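You operate a simulated robot arm through the tools that you are given. There is no shell and no other tool.

Carry out the task below with a simulated robot arm. There is one attempt and no reset: what you move stays moved.

TASK
Try both plugs in the nested brick's middle hole, then set it in the matching bay.
Fine: green stops: UNDER; red goes in too: OVER; else GOOD. Put the plugs back in the stand; leave the other bricks where they are. Set down upright: green plug, red plug.

Only the result counts: the job must be done as asked and must still hold three seconds after the hand-in. Knocking over, shifting, dropping, spilling or breaking anything else fails it.

THE ROBOT
A 7-joint arm with a two-finger parallel gripper, fixed in place. Base frame: the origin is at the foot of the arm, x ahead of it, y to its left, z up; the work surface is at about z = 0.85. Units: m, degrees, N and s.
With the tool pointing down near the work surface it reaches from about 0.1 to 0.64 m from the base axis. Its first joint turns from -66.0 to 66.0 degrees. Payload 1.57 kg.
Tool frame: the origin (TCP) lies between the finger pads and is the grasp point; the fingertips stand 0.03 m ahead of it; z points along the fingers, y is the line along which they close. Largest opening 0.08 m; finger width 0.017, thickness 0.012; the body of the gripper, 0.04 by 0.082 m, starts 0.08 m behind the TCP.
Orientation is told as [roll, pitch, yaw] about the base's x, y, z axes, in that order, counted from this pose: with the fingers straight down and closing along the base's y, the tool's x points along the base's -x, its y along +y and its z along -z.

THE INTERFACE
- The arm moves only by the tool jog_arm. Its argument "steps" is a list of rows, each an object of numbers (a shift or turn left out is 0, a gripper value left out holds the last): "grip": the finger opening in m, from 0 to 0.08; "x", "y", "z": the shift along the base's x, y, z in m; "rx", "ry", "rz": the turn, a rotation vector about the base's x, y, z in degrees. In form: [{"grip": .., "x": .., "y": .., "z": .., "rx": .., "ry": .., "rz": ..}, ...]. A call has 1 to 20 rows; each row is the pose to reach, as a shift and turn from the pose commanded when the call began. Rows are played at 5 a second. More than 0.05 m and 8.6 degrees between two rows, or a gripper value outside its range, and nothing of the call is played. Where a pose cannot be reached the arm comes as near as it can. A force on the tool above 40 N (or 10 N above the force at the start of the call, whichever is more), or a blocked arm, ends the call early, and 0.2 s more pass. The fingers move at their own pace (about 0.072 m/s each) and stop on an object; they squeeze with about 28 N. The grip force told is the motor's: it shows also when the fingers shut on nothing. Time passes only in rows, and 0.2 s behind the last, so rows that repeat a pose let the fingers close. It gives the time, the measured TCP pose, the force on the tool (base axes), the opening and the grip force at its end, in the units of the frame above (readings bear some noise), with the torque about the TCP (base axes, N m) and any sound that the robot's microphone picked up, and new pictures: "views" is both (left out), scene, wrist or none.
- Cameras (640 x 400 px; columns grow to the right, rows downward): "scene" is fixed at [0.0604, 0.4343, 1.4092]; the picture's right is [-0.67, -0.74, 0.00], its down [-0.44, 0.39, -0.81] and it looks along [0.60, -0.54, -0.59] (base axes); focal length 304 px, centre (320, 200). "wrist" rides on the gripper at [0.072, -0.007, -0.122] in the tool frame; the picture's right is [0.09, 1.00, 0.00], its down [-0.84, 0.08, -0.54] and it looks along [-0.54, 0.05, 0.84] (tool axes); focal length 238 px, centre (320, 200). There is no depth. A picture from a camera that has moved, and an enlarged one, comes with that camera's place and axes in the base frame and with its lens. The place of the scene camera against the robot may be out by one fixed shift of up to 0.018 m in any direction.
- close_up(camera, box): a new picture of the part [left, top, right, bottom] of that camera's present view, enlarged. It takes no simulated time.
- hand_in(): hands the job in; it is judged then, once.

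Places have to be worked out from the pictures, the camera data and where the tool is seen. Open the gripper and draw the arm clear of the work before you hand the job in, unless the task says otherwise.

The tools are called after ">>>" by a JSON object that holds its "api" and its "payload". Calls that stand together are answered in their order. jog_arm: Moves the arm, as the interface text tells. Its arguments: {"type":"object","properties":{"steps":{"type":"array"},"views":{"type":"string","enum":["both","scene","wrist","none"]}},"required":["steps"]} The other tools are called the same way: close_up (camera, box) takes an enlarged picture of a part of a camera's view; hand_in () hands the job in.

At the start:

```text
time: 0.0
tcp_pos: [0.2523, 0.1926, 1.2466]
ee_rot: [0.0, 0.0, 0.0]
force: [-0.9, 0.6, 0.4]
ft_torque: [0.01, 0.03, -0.01]
opening: 0.08
gripper_force: 0.1
```

scene: 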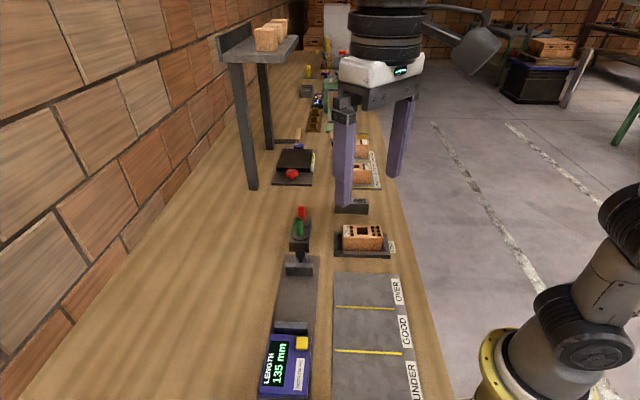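
wrist: 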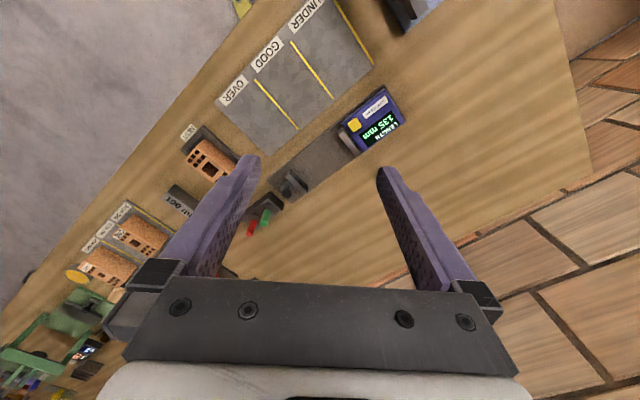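

I start by looking closer at the work area: the nest with the brick, the plug stand, and the bays.

>>> {"api": "close_up", "payload": {"camera": "scene", "box": [260, 190, 420, 290]}}

>>> {"api": "close_up", "payload": {"camera": "wrist", "box": [140, 100, 300, 260]}}

>>> {"api": "close_up", "payload": {"camera": "scene", "box": [240, 270, 440, 400]}}

>>> {"api": "close_up", "payload": {"camera": "wrist", "box": [200, 0, 420, 160]}}

```text
4.00 times, centred on (340, 240) of scene
camera zoom: at [0.0604, 0.4343, 1.4092], right [-0.67, -0.74, 0.0], down [-0.44, 0.39, -0.81], along [0.6, -0.54, -0.59], focal length 1216 px, centre (240, 40)
```

zoom: 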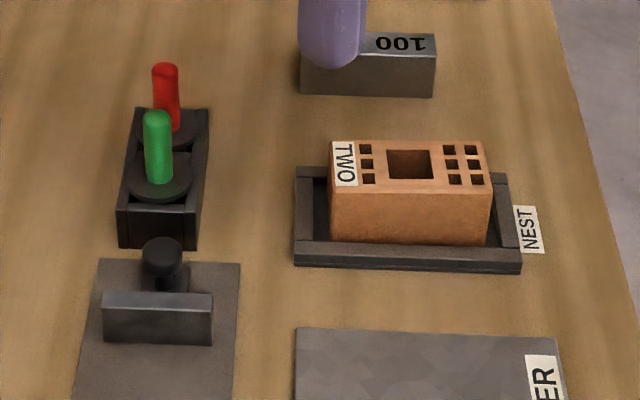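

```text
2.50 times, centred on (220, 180) of wrist
camera zoom: at [0.1803, 0.1858, 1.3688], right [-0.09, 1.0, 0.0], down [0.84, 0.08, 0.54], along [0.54, 0.05, -0.84], focal length 596 px, centre (570, 250)
```

zoom: 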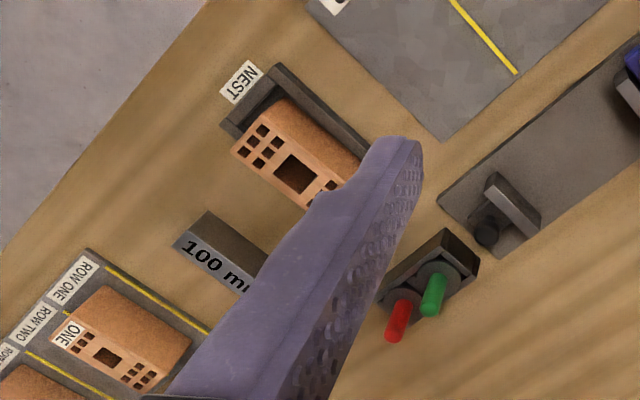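

```text
3.08 times, centred on (340, 335) of scene
camera zoom: at [0.0604, 0.4343, 1.4092], right [-0.67, -0.74, 0.0], down [-0.44, 0.39, -0.81], along [0.6, -0.54, -0.59], focal length 936 px, centre (258, -215)
```

zoom: 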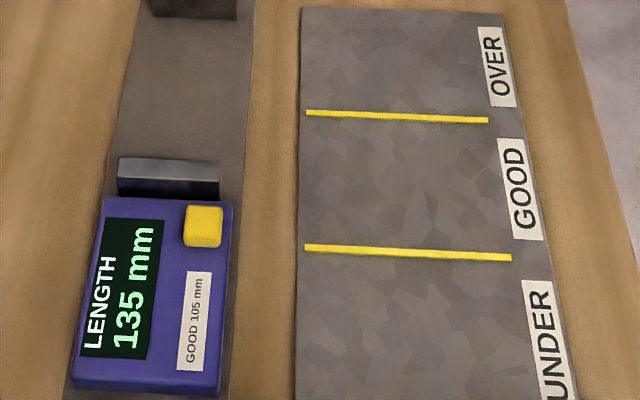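

```text
2.50 times, centred on (310, 80) of wrist
camera zoom: at [0.1803, 0.1858, 1.3688], right [-0.09, 1.0, 0.0], down [0.84, 0.08, 0.54], along [0.54, 0.05, -0.84], focal length 596 px, centre (345, 500)
```

zoom: 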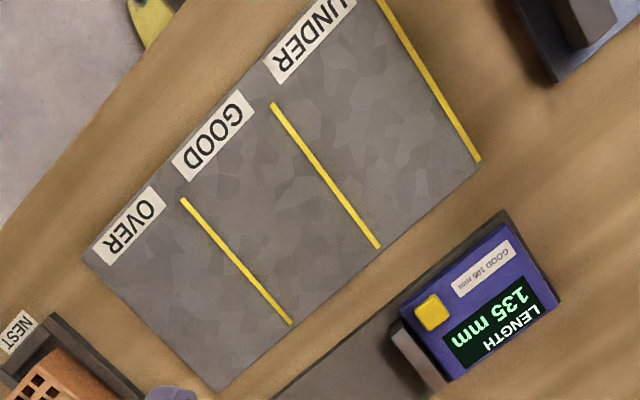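

The bench runs at about 45° to the base axes: the yellow bay lines go along (0.71, 0.71). I judge the nest to be near (0.42, -0.03) and the plug stand near (0.53, 0.09). I raise my view over those two with the tool yawed 45°.

>>> {"api": "jog_arm", "payload": {"steps": [{"x": 0.015, "y": -0.03, "z": -0.02, "rz": 5.6}, {"x": 0.03, "y": -0.06, "z": -0.04, "rz": 11.2}, {"x": 0.05, "y": -0.095, "z": -0.06, "rz": 16.8}, {"x": 0.065, "y": -0.13, "z": -0.08, "rz": 22.4}, {"x": 0.08, "y": -0.16, "z": -0.1, "rz": 28}, {"x": 0.1, "y": -0.19, "z": -0.12, "rz": 33.6}, {"x": 0.115, "y": -0.225, "z": -0.14, "rz": 39.2}, {"x": 0.13, "y": -0.255, "z": -0.16, "rz": 45}, {"x": 0.13, "y": -0.255, "z": -0.16, "rz": 45}]}}

```text
time: 2.0
tcp_pos: [0.3836, -0.0617, 1.0878]
ee_rot: [0.0, 0.0, 45.0]
force: [0.9, 0.3, -0.2]
ft_torque: [-0.02, -0.02, -0.01]
opening: 0.0802
gripper_force: 0.0
camera wrist: at [0.3373, -0.1181, 1.2098], right [-0.77, 0.64, 0.0], down [0.54, 0.65, 0.54], along [0.35, 0.42, -0.84], focal length 238 px, centre (320, 200)
```

scene: 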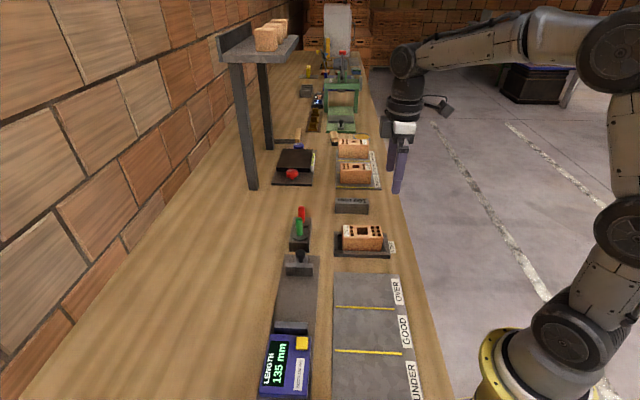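
wrist: 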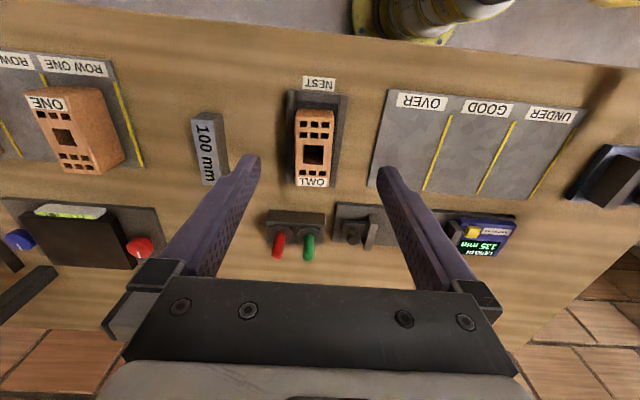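

>>> {"api": "close_up", "payload": {"camera": "wrist", "box": [240, 70, 400, 270]}}

>>> {"api": "close_up", "payload": {"camera": "wrist", "box": [260, 200, 340, 270]}}

>>> {"api": "close_up", "payload": {"camera": "scene", "box": [280, 200, 340, 260]}}

```text
2.00 times, centred on (320, 170) of wrist
camera zoom: at [0.3373, -0.1181, 1.2098], right [-0.77, 0.64, 0.0], down [0.54, 0.65, 0.54], along [0.35, 0.42, -0.84], focal length 477 px, centre (320, 260)
```

zoom: 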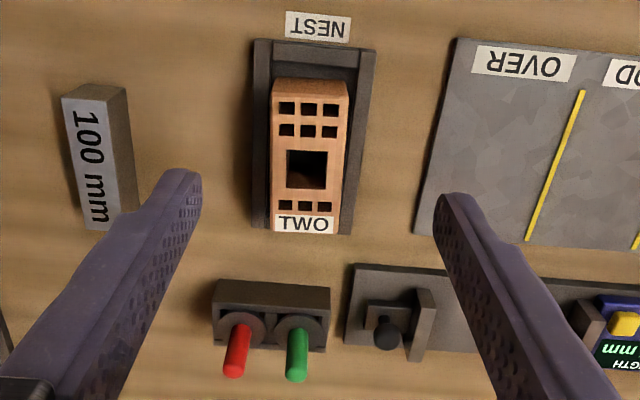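

```text
5.71 times, centred on (300, 235) of wrist
camera zoom: at [0.3373, -0.1181, 1.2098], right [-0.77, 0.64, 0.0], down [0.54, 0.65, 0.54], along [0.35, 0.42, -0.84], focal length 1362 px, centre (434, 0)
```

zoom: 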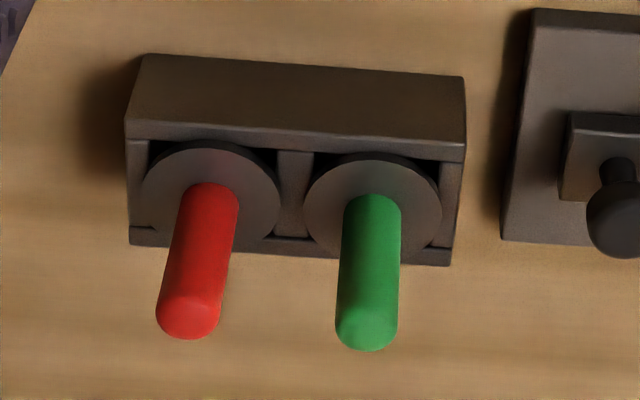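

```text
6.67 times, centred on (310, 230) of scene
camera zoom: at [0.0604, 0.4343, 1.4092], right [-0.67, -0.74, 0.0], down [-0.44, 0.39, -0.81], along [0.6, -0.54, -0.59], focal length 2027 px, centre (387, 0)
```

zoom: 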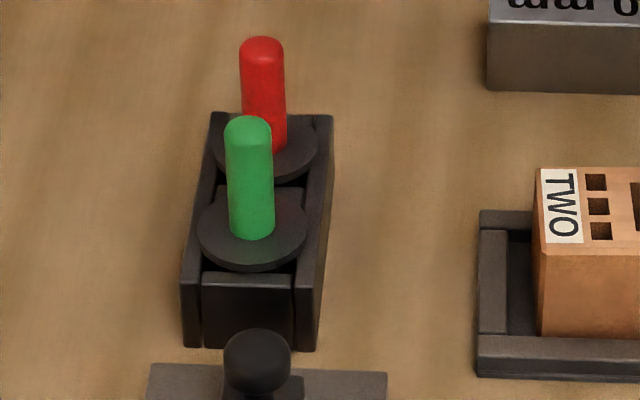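

The stand holds red and green plugs (handle plus round flange), with green near (0.532, 0.085) and its flange at about z 0.89. The nested brick TWO has its middle hole near (0.423, -0.029). I move closer to get a more precise view.

>>> {"api": "jog_arm", "payload": {"steps": [{"x": 0.03, "y": 0.03, "z": -0.02}, {"x": 0.06, "y": 0.06, "z": -0.04}, {"x": 0.0935, "y": 0.093, "z": -0.07}, {"x": 0.0935, "y": 0.093, "z": -0.085}, {"x": 0.0935, "y": 0.093, "z": -0.085}]}}

```text
refused: row 3 steps farther than a row can; nothing moved
```

The third row was too long a step; I split it up.

>>> {"api": "jog_arm", "payload": {"steps": [{"x": 0.025, "y": 0.025, "z": -0.02}, {"x": 0.05, "y": 0.05, "z": -0.04}, {"x": 0.075, "y": 0.075, "z": -0.06}, {"x": 0.0935, "y": 0.093, "z": -0.085}, {"x": 0.0935, "y": 0.093, "z": -0.085}], "views": "wrist"}}

```text
time: 3.2
tcp_pos: [0.4777, 0.0294, 1.001]
ee_rot: [0.0, 0.0, 45.0]
force: [-0.9, 0.0, 0.1]
ft_torque: [-0.01, -0.03, -0.01]
opening: 0.08
gripper_force: 0.0
camera wrist: at [0.4311, -0.0252, 1.1227], right [-0.77, 0.64, 0.0], down [0.54, 0.65, 0.54], along [0.35, 0.42, -0.84], focal length 238 px, centre (320, 200)
```

wrist: 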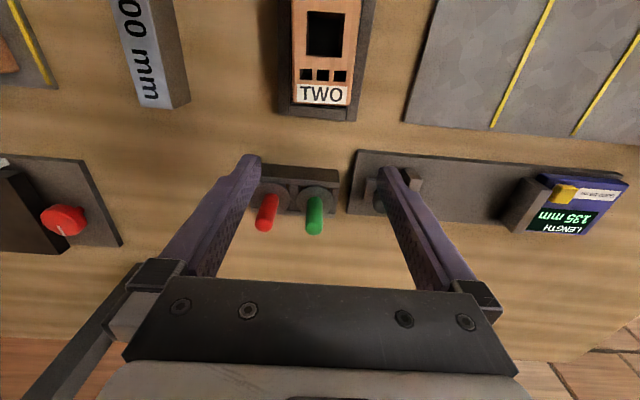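

>>> {"api": "close_up", "payload": {"camera": "wrist", "box": [250, 150, 350, 250]}}

>>> {"api": "close_up", "payload": {"camera": "wrist", "box": [270, 0, 390, 130]}}

```text
4.00 times, centred on (300, 200) of wrist
camera zoom: at [0.4311, -0.0252, 1.1227], right [-0.77, 0.64, 0.0], down [0.54, 0.65, 0.54], along [0.35, 0.42, -0.84], focal length 953 px, centre (400, 200)
```

zoom: 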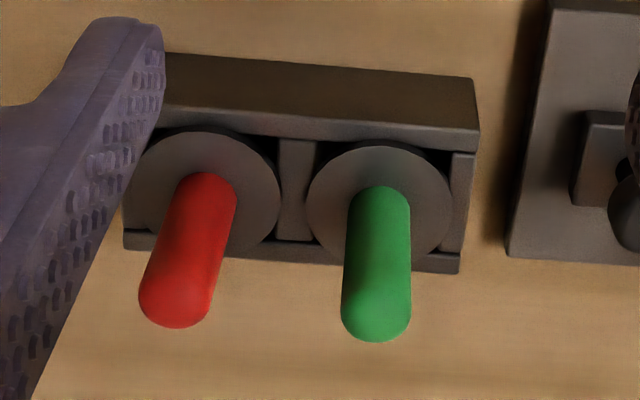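

```text
3.08 times, centred on (330, 65) of wrist
camera zoom: at [0.4311, -0.0252, 1.1227], right [-0.77, 0.64, 0.0], down [0.54, 0.65, 0.54], along [0.35, 0.42, -0.84], focal length 733 px, centre (289, 615)
```

zoom: 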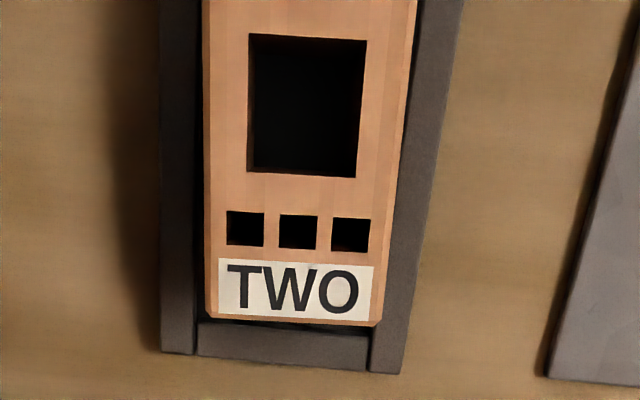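

I judge the green plug's axis to be near (0.532, 0.087), with about 50 mm spacing to the red one along (0.71, -0.71). I hover above green with a narrowed gripper and compare against the fixed camera.

>>> {"api": "jog_arm", "payload": {"steps": [{"x": 0.028, "y": 0.028, "z": 0.0, "grip": 0.05}, {"x": 0.055, "y": 0.056, "z": 0.0}, {"x": 0.055, "y": 0.056, "z": -0.015}, {"x": 0.055, "y": 0.056, "z": -0.015}]}}

>>> {"api": "close_up", "payload": {"camera": "scene", "box": [270, 170, 350, 250]}}

>>> {"api": "close_up", "payload": {"camera": "wrist", "box": [250, 120, 370, 240]}}

```text
time: 4.2
tcp_pos: [0.5314, 0.0872, 0.9878]
ee_rot: [0.0, 0.0, 45.0]
force: [-0.4, -0.1, -0.5]
ft_torque: [-0.02, 0.04, -0.01]
opening: 0.0499
gripper_force: 0.0
camera wrist: at [0.4848, 0.0312, 1.1083], right [-0.77, 0.64, 0.0], down [0.54, 0.65, 0.54], along [0.35, 0.42, -0.84], focal length 238 px, centre (320, 200)
```

scene: 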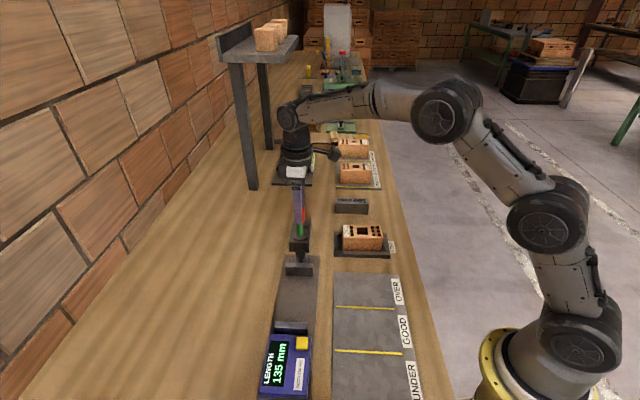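
wrist: 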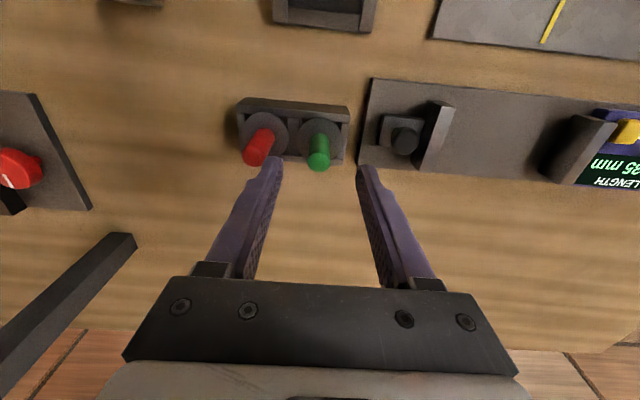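

```text
5.00 times, centred on (310, 210) of scene
camera zoom: at [0.0604, 0.4344, 1.4092], right [-0.67, -0.74, 0.0], down [-0.44, 0.39, -0.81], along [0.6, -0.54, -0.59], focal length 1520 px, centre (370, 150)
```

zoom: 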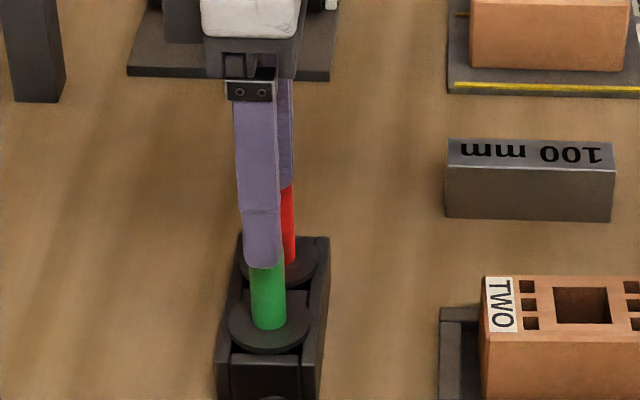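

```text
3.33 times, centred on (310, 180) of wrist
camera zoom: at [0.4848, 0.0312, 1.1083], right [-0.77, 0.64, 0.0], down [0.54, 0.65, 0.54], along [0.35, 0.42, -0.84], focal length 794 px, centre (353, 267)
```

zoom: 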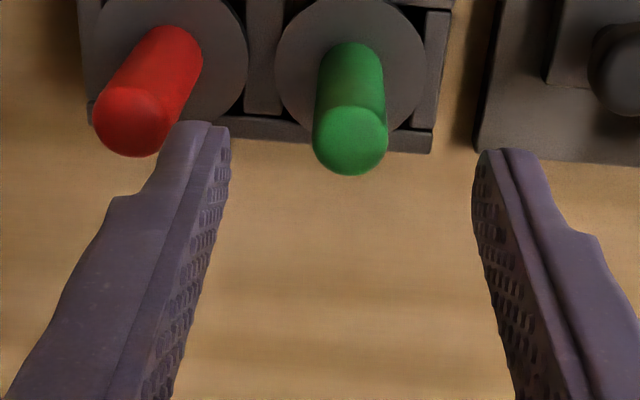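

The gripper is centred on green across the closing direction. The scene view suggests the tool axis sits about 4 mm short of the plug toward the wall; I check the flange in the wrist view to confirm.

>>> {"api": "close_up", "payload": {"camera": "wrist", "box": [270, 90, 370, 180]}}

>>> {"api": "close_up", "payload": {"camera": "scene", "box": [285, 195, 325, 255]}}

```text
4.44 times, centred on (320, 135) of wrist
camera zoom: at [0.4848, 0.0312, 1.1083], right [-0.77, 0.64, 0.0], down [0.54, 0.65, 0.54], along [0.35, 0.42, -0.84], focal length 1059 px, centre (320, 489)
```

zoom: 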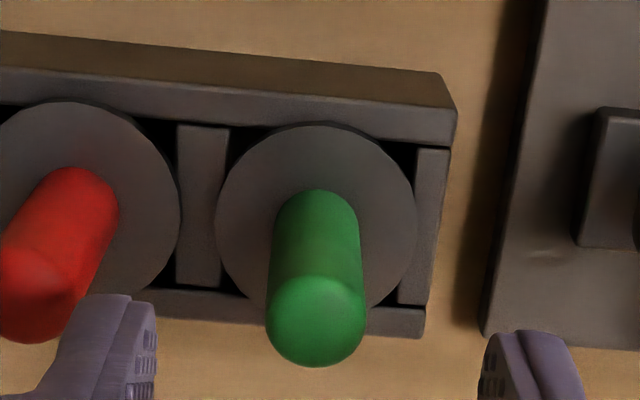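

```text
6.67 times, centred on (305, 225) of scene
camera zoom: at [0.0604, 0.4344, 1.4092], right [-0.67, -0.74, 0.0], down [-0.44, 0.39, -0.81], along [0.6, -0.54, -0.59], focal length 2027 px, centre (420, 33)
```

zoom: 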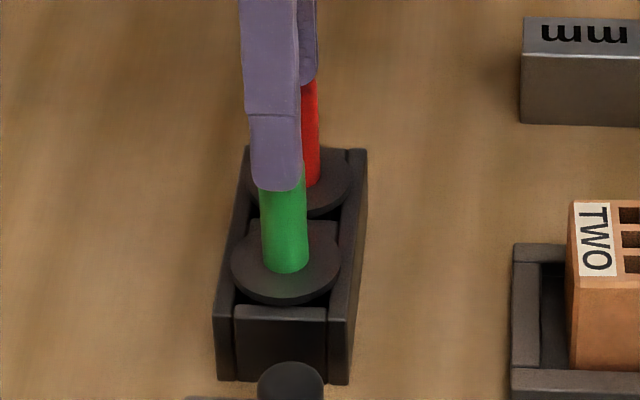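

Flange-top triangulation puts the green axis at about (0.533, 0.087), flange z ≈ 0.889, handle top ≈ 0.94. I shift by about 2 mm, narrow the gripper to clear the red handle, and descend partway to check alignment.

>>> {"api": "jog_arm", "payload": {"steps": [{"x": 0.0021, "y": 0.0011, "z": 0.0, "grip": 0.042}, {"x": 0.0021, "y": 0.0011, "z": -0.015}, {"x": 0.0021, "y": 0.0011, "z": -0.03}, {"x": 0.0021, "y": 0.0011, "z": -0.035}, {"x": 0.0021, "y": 0.0011, "z": -0.035}]}}

>>> {"api": "close_up", "payload": {"camera": "scene", "box": [285, 195, 325, 255]}}

>>> {"api": "close_up", "payload": {"camera": "wrist", "box": [270, 80, 370, 200]}}

```text
time: 5.4
tcp_pos: [0.5333, 0.0862, 0.9524]
ee_rot: [0.0, 0.1, 45.0]
force: [0.5, 0.7, 0.3]
ft_torque: [-0.01, 0.0, 0.0]
opening: 0.0423
gripper_force: 0.1
camera wrist: at [0.4864, 0.0322, 1.0743], right [-0.77, 0.64, 0.0], down [0.54, 0.65, 0.54], along [0.35, 0.42, -0.84], focal length 238 px, centre (320, 200)
```

scene: 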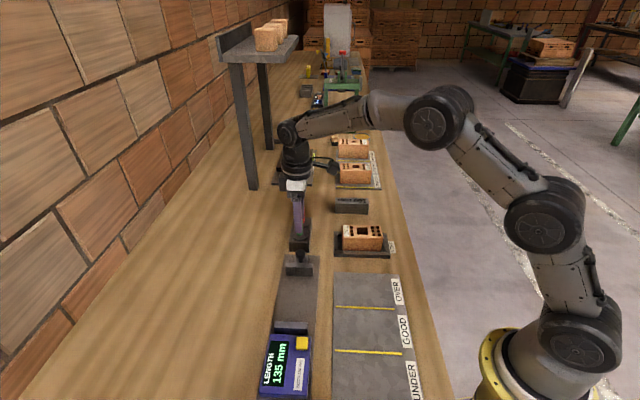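
wrist: 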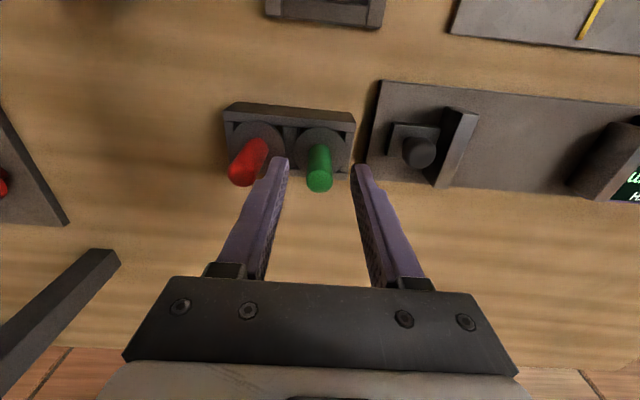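

```text
6.67 times, centred on (305, 225) of scene
camera zoom: at [0.0604, 0.4343, 1.4092], right [-0.67, -0.74, 0.0], down [-0.44, 0.39, -0.81], along [0.6, -0.54, -0.59], focal length 2027 px, centre (420, 33)
```

zoom: 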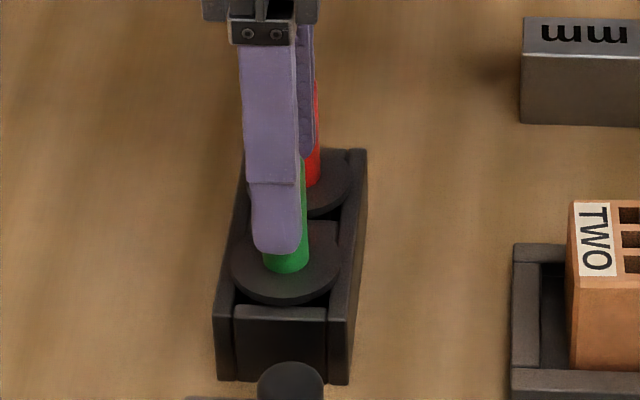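

```text
3.33 times, centred on (320, 140) of wrist
camera zoom: at [0.4864, 0.0322, 1.0743], right [-0.77, 0.64, 0.0], down [0.54, 0.65, 0.54], along [0.35, 0.42, -0.84], focal length 794 px, centre (320, 400)
```

zoom: 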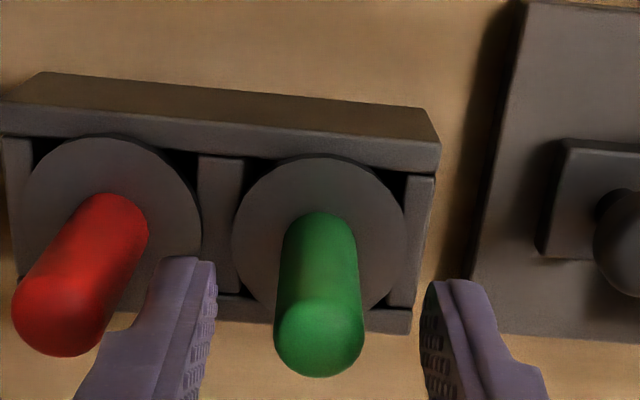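

Alignment looks good in both views (within about 1 mm). I descend the last 25 mm so the fingertips stop just above the flange, then close on the green handle.

>>> {"api": "jog_arm", "payload": {"steps": [{"x": 0.0003, "y": 0.0003, "z": -0.012}, {"x": 0.0003, "y": 0.0003, "z": -0.025}, {"x": 0.0003, "y": 0.0003, "z": -0.025}, {"x": 0.0003, "y": 0.0003, "z": -0.025, "grip": 0.0}, {"x": 0.0003, "y": 0.0003, "z": -0.025, "grip": 0.0}, {"x": 0.0003, "y": 0.0003, "z": -0.025, "grip": 0.0}]}}

>>> {"api": "close_up", "payload": {"camera": "wrist", "box": [260, 80, 380, 220]}}

>>> {"api": "close_up", "payload": {"camera": "scene", "box": [280, 190, 330, 265]}}

```text
time: 6.8
tcp_pos: [0.5337, 0.088, 0.9274]
ee_rot: [0.0, 0.0, 44.9]
force: [-0.1, -0.9, 0.5]
ft_torque: [-0.02, -0.02, -0.04]
opening: 0.017
gripper_force: 27.6
camera wrist: at [0.4862, 0.0328, 1.049], right [-0.77, 0.64, 0.0], down [0.54, 0.65, 0.54], along [0.35, 0.42, -0.84], focal length 238 px, centre (320, 200)
```

scene: 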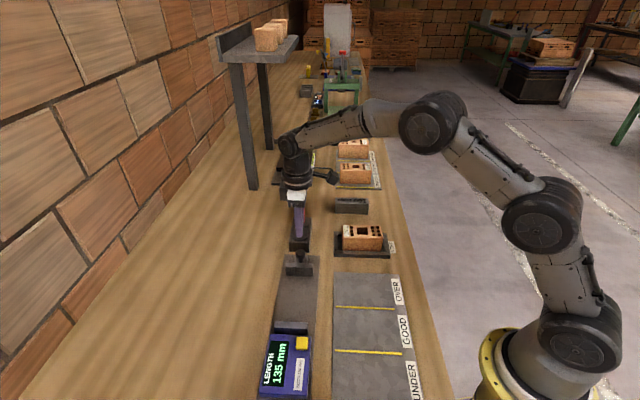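
wrist: 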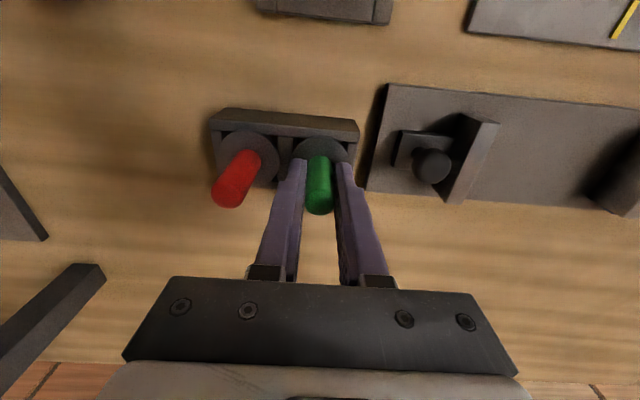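

```text
2.86 times, centred on (320, 150) of wrist
camera zoom: at [0.4862, 0.0328, 1.049], right [-0.77, 0.64, 0.0], down [0.54, 0.65, 0.54], along [0.35, 0.42, -0.84], focal length 681 px, centre (320, 343)
```

zoom: 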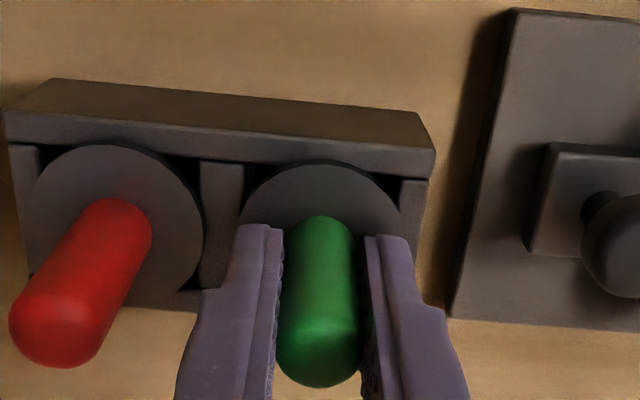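

```text
5.33 times, centred on (305, 228) of scene
camera zoom: at [0.0604, 0.4343, 1.4092], right [-0.67, -0.74, 0.0], down [-0.44, 0.39, -0.81], along [0.6, -0.54, -0.59], focal length 1622 px, centre (400, 53)
```

zoom: 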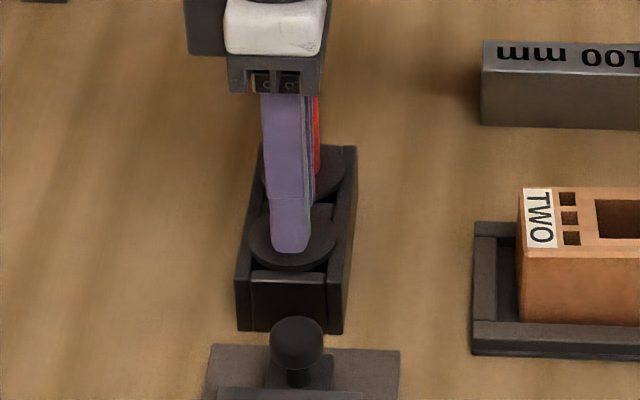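

Green is gripped (17 mm handle, 27.6 N). I lift straight up and look at the plug's lower end.

>>> {"api": "jog_arm", "payload": {"steps": [{"z": 0.015}, {"z": 0.03}, {"z": 0.05}, {"z": 0.07}, {"z": 0.09}, {"z": 0.1}, {"z": 0.1}]}}

>>> {"api": "close_up", "payload": {"camera": "scene", "box": [265, 160, 345, 260]}}

>>> {"api": "close_up", "payload": {"camera": "wrist", "box": [250, 60, 390, 220]}}

```text
time: 8.4
tcp_pos: [0.5323, 0.0889, 1.0267]
ee_rot: [-0.1, -0.1, 45.0]
force: [-0.4, 0.2, -1.2]
ft_torque: [0.01, 0.02, 0.0]
opening: 0.017
gripper_force: 27.5
camera wrist: at [0.4869, 0.0332, 1.1485], right [-0.77, 0.64, 0.0], down [0.54, 0.65, 0.54], along [0.35, 0.42, -0.84], focal length 238 px, centre (320, 200)
```

scene: 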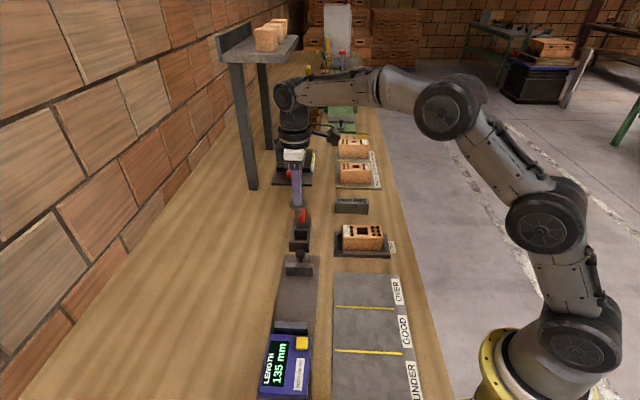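
wrist: 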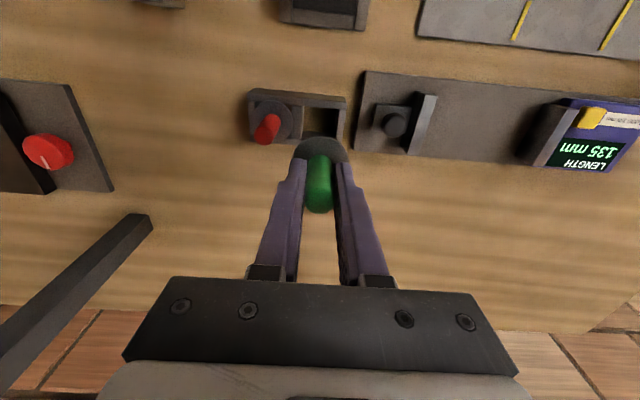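

```text
4.00 times, centred on (305, 210) of scene
camera zoom: at [0.0604, 0.4344, 1.4092], right [-0.67, -0.74, 0.0], down [-0.44, 0.39, -0.81], along [0.6, -0.54, -0.59], focal length 1216 px, centre (380, 160)
```

zoom: 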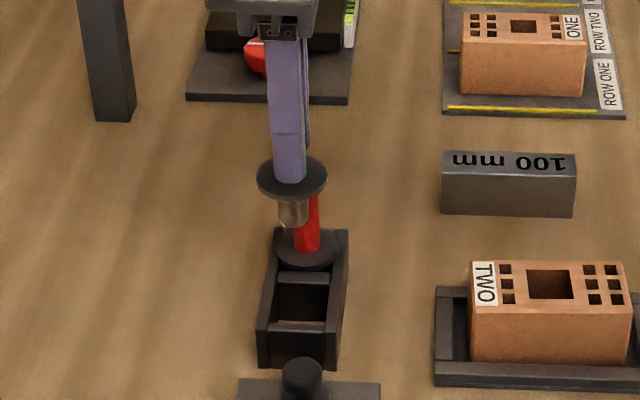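

```text
2.50 times, centred on (320, 140) of wrist
camera zoom: at [0.4869, 0.0332, 1.1485], right [-0.77, 0.64, 0.0], down [0.54, 0.65, 0.54], along [0.35, 0.42, -0.84], focal length 596 px, centre (320, 350)
```

zoom: 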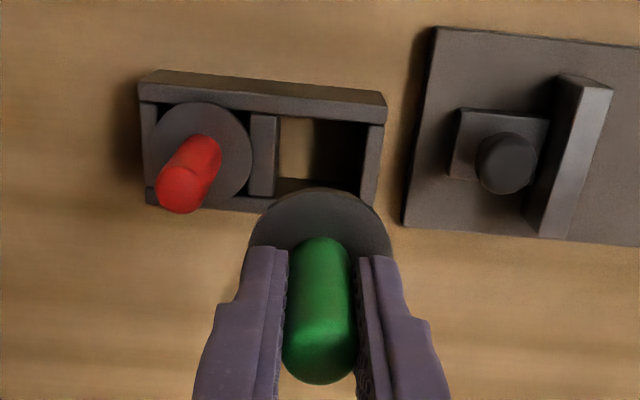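

The lower end of the plug shows below the flange; I zoom in on it to see shape and size.

>>> {"api": "close_up", "payload": {"camera": "scene", "box": [290, 190, 325, 225]}}

>>> {"api": "close_up", "payload": {"camera": "scene", "box": [335, 215, 400, 265]}}

```text
11.43 times, centred on (308, 208) of scene
camera zoom: at [0.0604, 0.4344, 1.4092], right [-0.67, -0.74, 0.0], down [-0.44, 0.39, -0.81], along [0.6, -0.54, -0.59], focal length 3475 px, centre (463, 114)
```

zoom: 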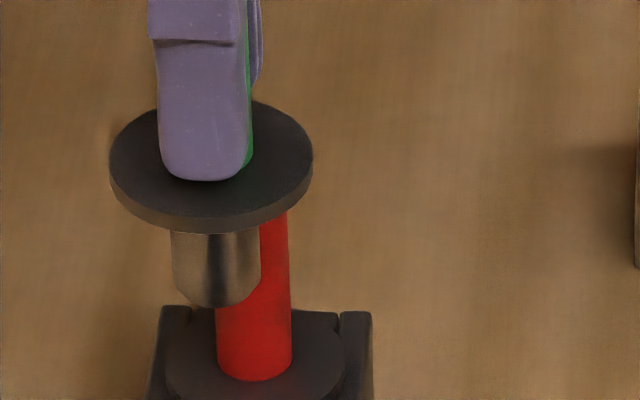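

```text
8.00 times, centred on (368, 240) of scene
camera zoom: at [0.0604, 0.4344, 1.4092], right [-0.67, -0.74, 0.0], down [-0.44, 0.39, -0.81], along [0.6, -0.54, -0.59], focal length 2432 px, centre (-60, -120)
```

zoom: 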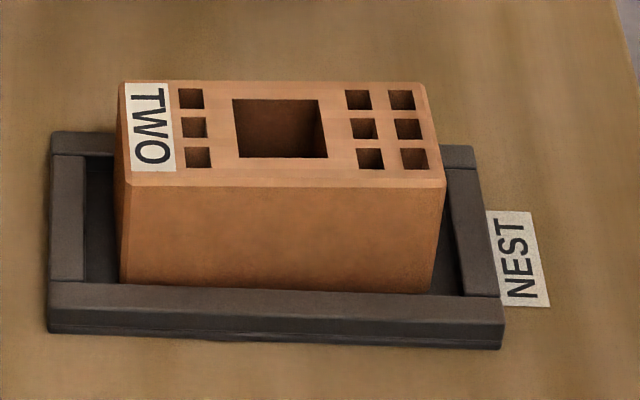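

The plug's end is a round, chamfered metal pin of about 17–18 mm, while the brick's opening looks about 28 mm square, so something inside the hole must narrow. I move so the wrist camera looks straight down into the hole.

>>> {"api": "jog_arm", "payload": {"steps": [{"x": -0.02, "y": -0.02}, {"x": -0.045, "y": -0.045}, {"x": -0.064, "y": -0.061}, {"x": -0.064, "y": -0.061}]}}

>>> {"api": "close_up", "payload": {"camera": "wrist", "box": [280, 0, 380, 90]}}

```text
time: 9.4
tcp_pos: [0.4697, 0.0268, 1.0262]
ee_rot: [0.0, -0.1, 44.9]
force: [0.6, 0.2, -1.0]
ft_torque: [-0.03, -0.02, 0.0]
opening: 0.0166
gripper_force: 28.2
camera wrist: at [0.4228, -0.0278, 1.1485], right [-0.77, 0.64, 0.0], down [0.54, 0.65, 0.54], along [0.35, 0.42, -0.84], focal length 238 px, centre (320, 200)
```

scene: 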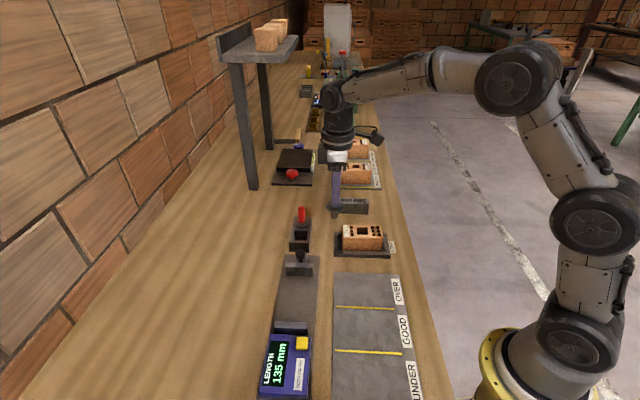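
wrist: 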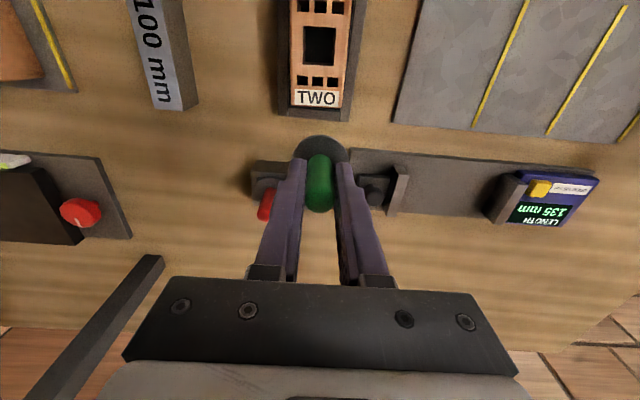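

```text
4.44 times, centred on (330, 45) of wrist
camera zoom: at [0.4228, -0.0278, 1.1485], right [-0.77, 0.64, 0.0], down [0.54, 0.65, 0.54], along [0.35, 0.42, -0.84], focal length 1059 px, centre (276, 889)
```

zoom: 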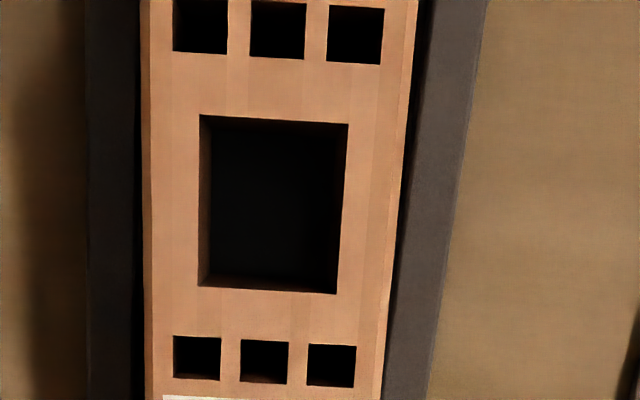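

The walls of the hole run straight down and it measures about 28 mm at (0.4233, -0.0286); brick ONE's hole looks clearly smaller, so hole sizes really do vary. I carry green over the hole and check alignment before lowering.

>>> {"api": "jog_arm", "payload": {"steps": [{"x": -0.02, "y": -0.025}, {"x": -0.0457, "y": -0.056}, {"x": -0.0457, "y": -0.056, "z": -0.02}, {"x": -0.0457, "y": -0.056, "z": -0.038}, {"x": -0.0457, "y": -0.056, "z": -0.038}]}}

>>> {"api": "close_up", "payload": {"camera": "scene", "box": [325, 190, 405, 270]}}

>>> {"api": "close_up", "payload": {"camera": "wrist", "box": [250, 60, 390, 220]}}

```text
time: 10.6
tcp_pos: [0.424, -0.0281, 0.9889]
ee_rot: [-0.1, -0.1, 45.0]
force: [-1.0, 0.2, -1.4]
ft_torque: [0.0, 0.0, 0.01]
opening: 0.0169
gripper_force: 28.1
camera wrist: at [0.3772, -0.0837, 1.1105], right [-0.77, 0.64, 0.0], down [0.54, 0.65, 0.54], along [0.35, 0.42, -0.84], focal length 238 px, centre (320, 200)
```

scene: 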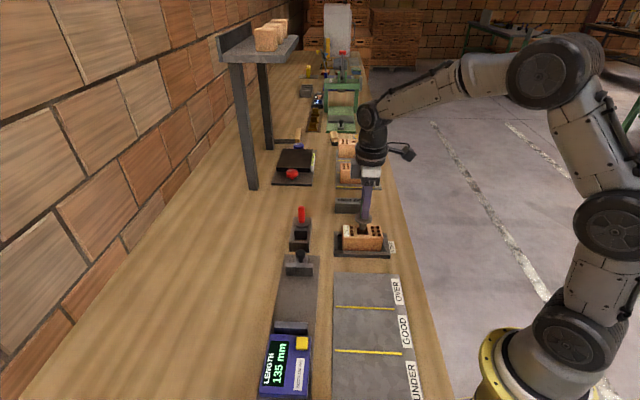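
wrist: 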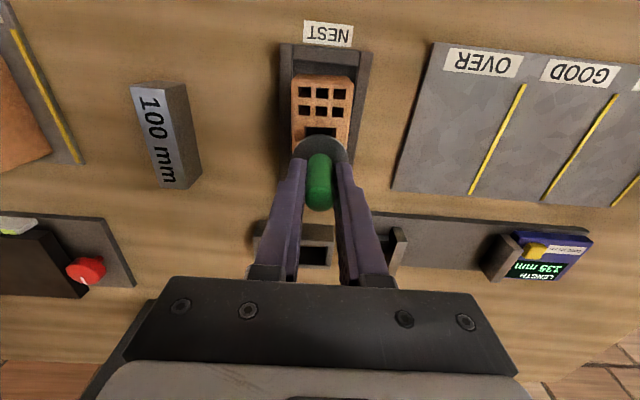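

```text
5.00 times, centred on (365, 230) of scene
camera zoom: at [0.0604, 0.4343, 1.4092], right [-0.67, -0.74, 0.0], down [-0.44, 0.39, -0.81], along [0.6, -0.54, -0.59], focal length 1520 px, centre (95, 50)
```

zoom: 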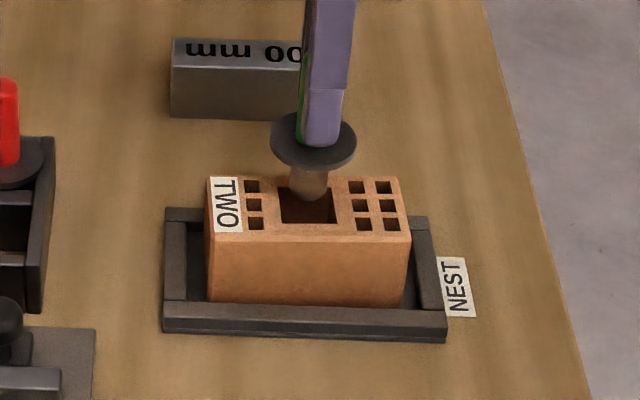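

```text
2.50 times, centred on (320, 140) of wrist
camera zoom: at [0.3772, -0.0837, 1.1105], right [-0.77, 0.64, 0.0], down [0.54, 0.65, 0.54], along [0.35, 0.42, -0.84], focal length 596 px, centre (320, 350)
```

zoom: 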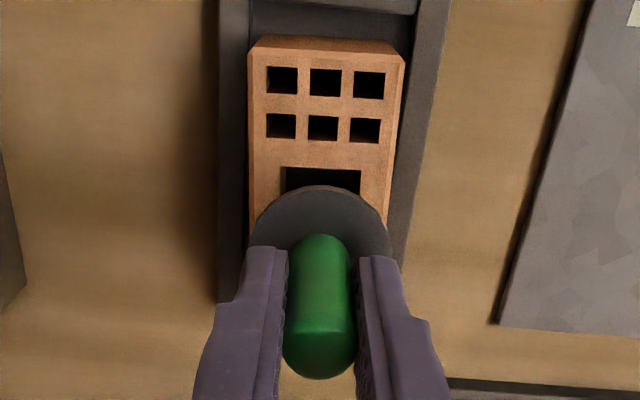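

The pin (about 19 mm) sits over the 28 mm opening with its tip about 10 mm above the brick top. I lower it slowly and watch the force.

>>> {"api": "jog_arm", "payload": {"steps": [{"z": -0.005}, {"z": -0.01}, {"z": -0.015}, {"z": -0.02}, {"z": -0.025}, {"z": -0.025}]}}

>>> {"api": "close_up", "payload": {"camera": "scene", "box": [325, 190, 405, 270]}}

```text
time: 12.0
tcp_pos: [0.4244, -0.0276, 0.9646]
ee_rot: [0.1, 0.0, 45.0]
force: [-0.6, 0.6, -1.2]
ft_torque: [0.0, 0.02, -0.02]
opening: 0.017
gripper_force: 27.8
camera wrist: at [0.3774, -0.0846, 1.0857], right [-0.77, 0.64, 0.0], down [0.54, 0.65, 0.54], along [0.35, 0.42, -0.84], focal length 238 px, centre (320, 200)
```

scene: 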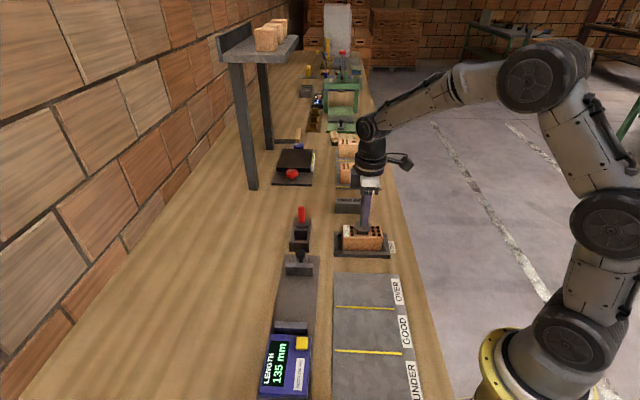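
wrist: 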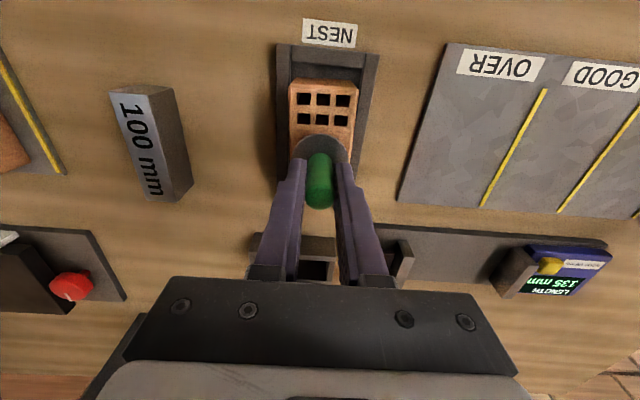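

```text
5.00 times, centred on (365, 230) of scene
camera zoom: at [0.0604, 0.4343, 1.4092], right [-0.67, -0.74, 0.0], down [-0.44, 0.39, -0.81], along [0.6, -0.54, -0.59], focal length 1520 px, centre (95, 50)
```

zoom: 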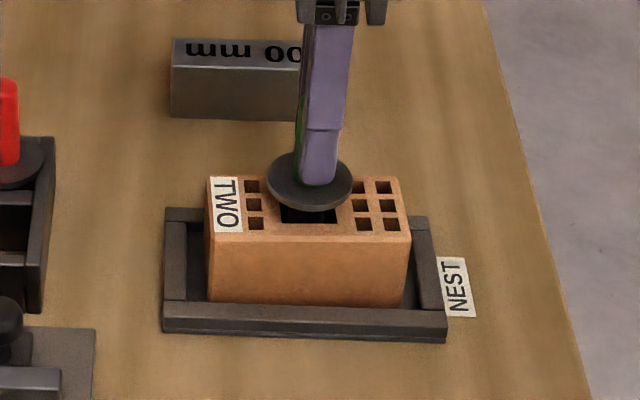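

The pin has entered with no resistance (force about -1 N, which is just the plug's weight). I continue down gently toward flange contact.

>>> {"api": "jog_arm", "payload": {"steps": [{"z": -0.004}, {"z": -0.008}, {"z": -0.012}, {"z": -0.015}, {"z": -0.015}], "views": "none"}}

>>> {"api": "close_up", "payload": {"camera": "scene", "box": [335, 205, 395, 265]}}

```text
time: 13.2
tcp_pos: [0.4238, -0.0291, 0.9505]
ee_rot: [-0.1, 0.0, 45.0]
force: [-9.1, 0.0, 21.9]
ft_torque: [0.22, 0.64, 0.05]
opening: 0.017
gripper_force: 28.1
```

```text
6.67 times, centred on (365, 235) of scene
camera zoom: at [0.0599, 0.4344, 1.4092], right [-0.67, -0.74, 0.0], down [-0.44, 0.39, -0.81], along [0.6, -0.54, -0.59], focal length 2027 px, centre (20, -33)
```

zoom: 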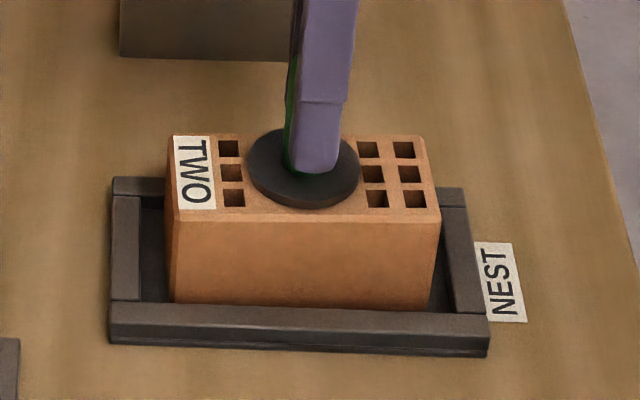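

There is contact at TCP z 0.9505 (about 22 N up), and the image shows the flange essentially lying on the brick top. I ease off by about 2 mm and check whether it is flush.

>>> {"api": "jog_arm", "payload": {"steps": [{"z": 0.0015}, {"z": 0.0015}], "views": "wrist"}}

>>> {"api": "close_up", "payload": {"camera": "scene", "box": [350, 210, 385, 245]}}

>>> {"api": "close_up", "payload": {"camera": "wrist", "box": [270, 70, 370, 190]}}

```text
time: 13.8
tcp_pos: [0.4241, -0.0308, 0.9507]
ee_rot: [0.1, -0.1, 45.0]
force: [-4.3, -2.4, 15.1]
ft_torque: [0.22, 0.25, 0.06]
opening: 0.0171
gripper_force: 28.2
camera wrist: at [0.3771, -0.0848, 1.0724], right [-0.77, 0.64, 0.0], down [0.54, 0.65, 0.54], along [0.35, 0.42, -0.84], focal length 238 px, centre (320, 200)
```

wrist: 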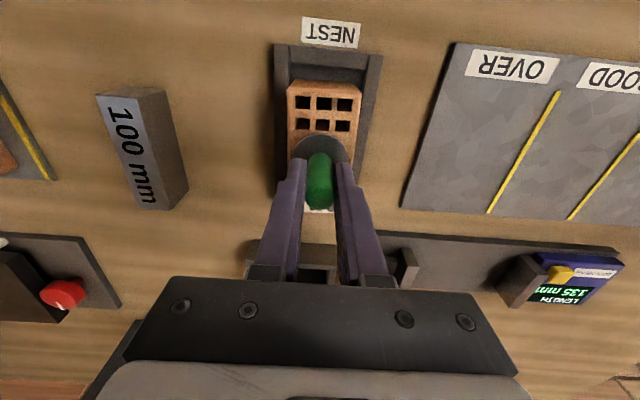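

```text
11.43 times, centred on (368, 228) of scene
camera zoom: at [0.0601, 0.4343, 1.4092], right [-0.67, -0.74, 0.0], down [-0.44, 0.39, -0.81], along [0.6, -0.54, -0.59], focal length 3475 px, centre (-223, -114)
```

zoom: 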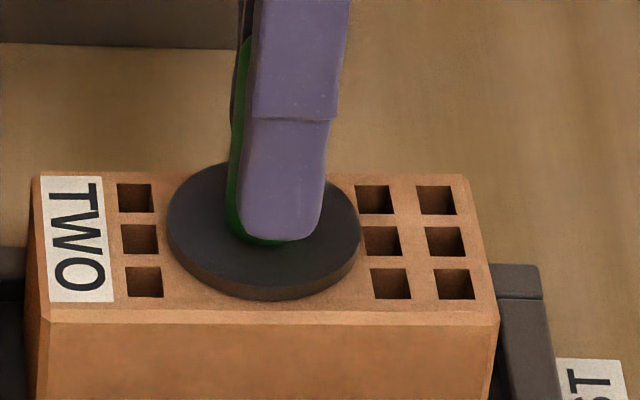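

```text
3.33 times, centred on (320, 130) of wrist
camera zoom: at [0.3771, -0.0848, 1.0724], right [-0.77, 0.64, 0.0], down [0.54, 0.65, 0.54], along [0.35, 0.42, -0.84], focal length 794 px, centre (320, 433)
```

zoom: 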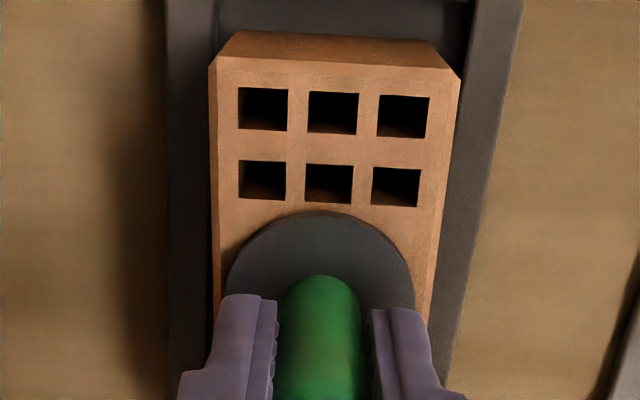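

Green goes in fully: the flange lies flush on the brick top with its shadow directly beneath. So it is not UNDER. I lift green straight out and check that the brick stays in place.

>>> {"api": "jog_arm", "payload": {"steps": [{"z": 0.005}, {"z": 0.015}, {"z": 0.03}, {"z": 0.045}, {"z": 0.06}, {"z": 0.075}, {"z": 0.075}]}}

>>> {"api": "close_up", "payload": {"camera": "scene", "box": [325, 180, 405, 270]}}

>>> {"api": "close_up", "payload": {"camera": "wrist", "box": [250, 60, 390, 220]}}

```text
time: 15.4
tcp_pos: [0.4237, -0.0302, 1.0249]
ee_rot: [0.0, -0.1, 45.1]
force: [0.7, 0.5, -1.6]
ft_torque: [-0.01, 0.01, 0.0]
opening: 0.0168
gripper_force: 27.9
camera wrist: at [0.3773, -0.0854, 1.1473], right [-0.77, 0.64, 0.0], down [0.54, 0.65, 0.54], along [0.35, 0.42, -0.84], focal length 238 px, centre (320, 200)
```

scene: 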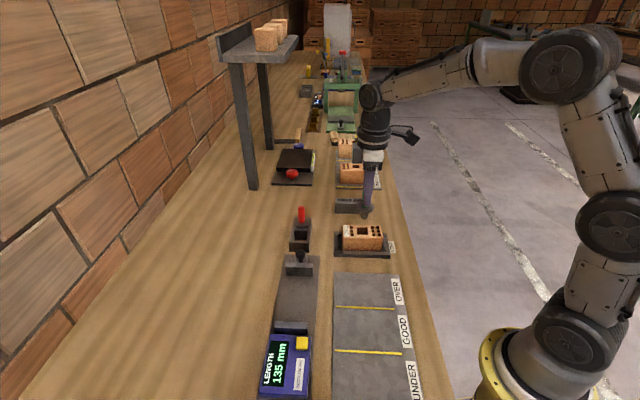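
wrist: 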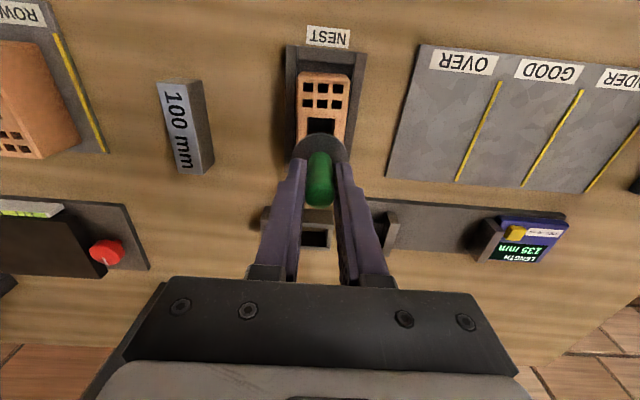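

```text
4.44 times, centred on (365, 225) of scene
camera zoom: at [0.0604, 0.4343, 1.4092], right [-0.67, -0.74, 0.0], down [-0.44, 0.39, -0.81], along [0.6, -0.54, -0.59], focal length 1351 px, centre (120, 89)
```

zoom: 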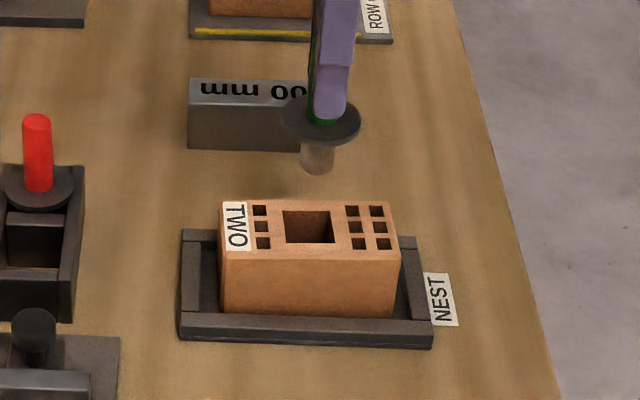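

```text
2.50 times, centred on (320, 140) of wrist
camera zoom: at [0.3773, -0.0854, 1.1473], right [-0.77, 0.64, 0.0], down [0.54, 0.65, 0.54], along [0.35, 0.42, -0.84], focal length 596 px, centre (320, 350)
```

zoom: 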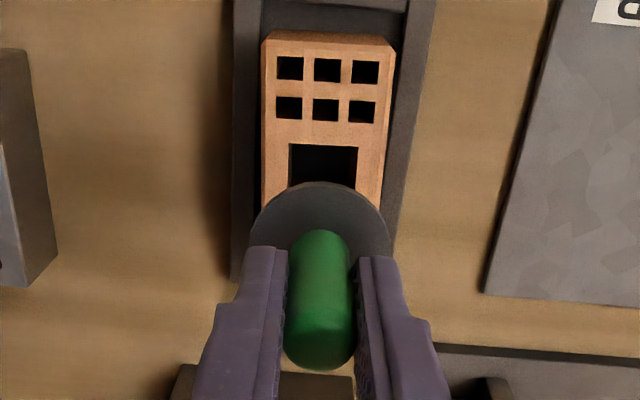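

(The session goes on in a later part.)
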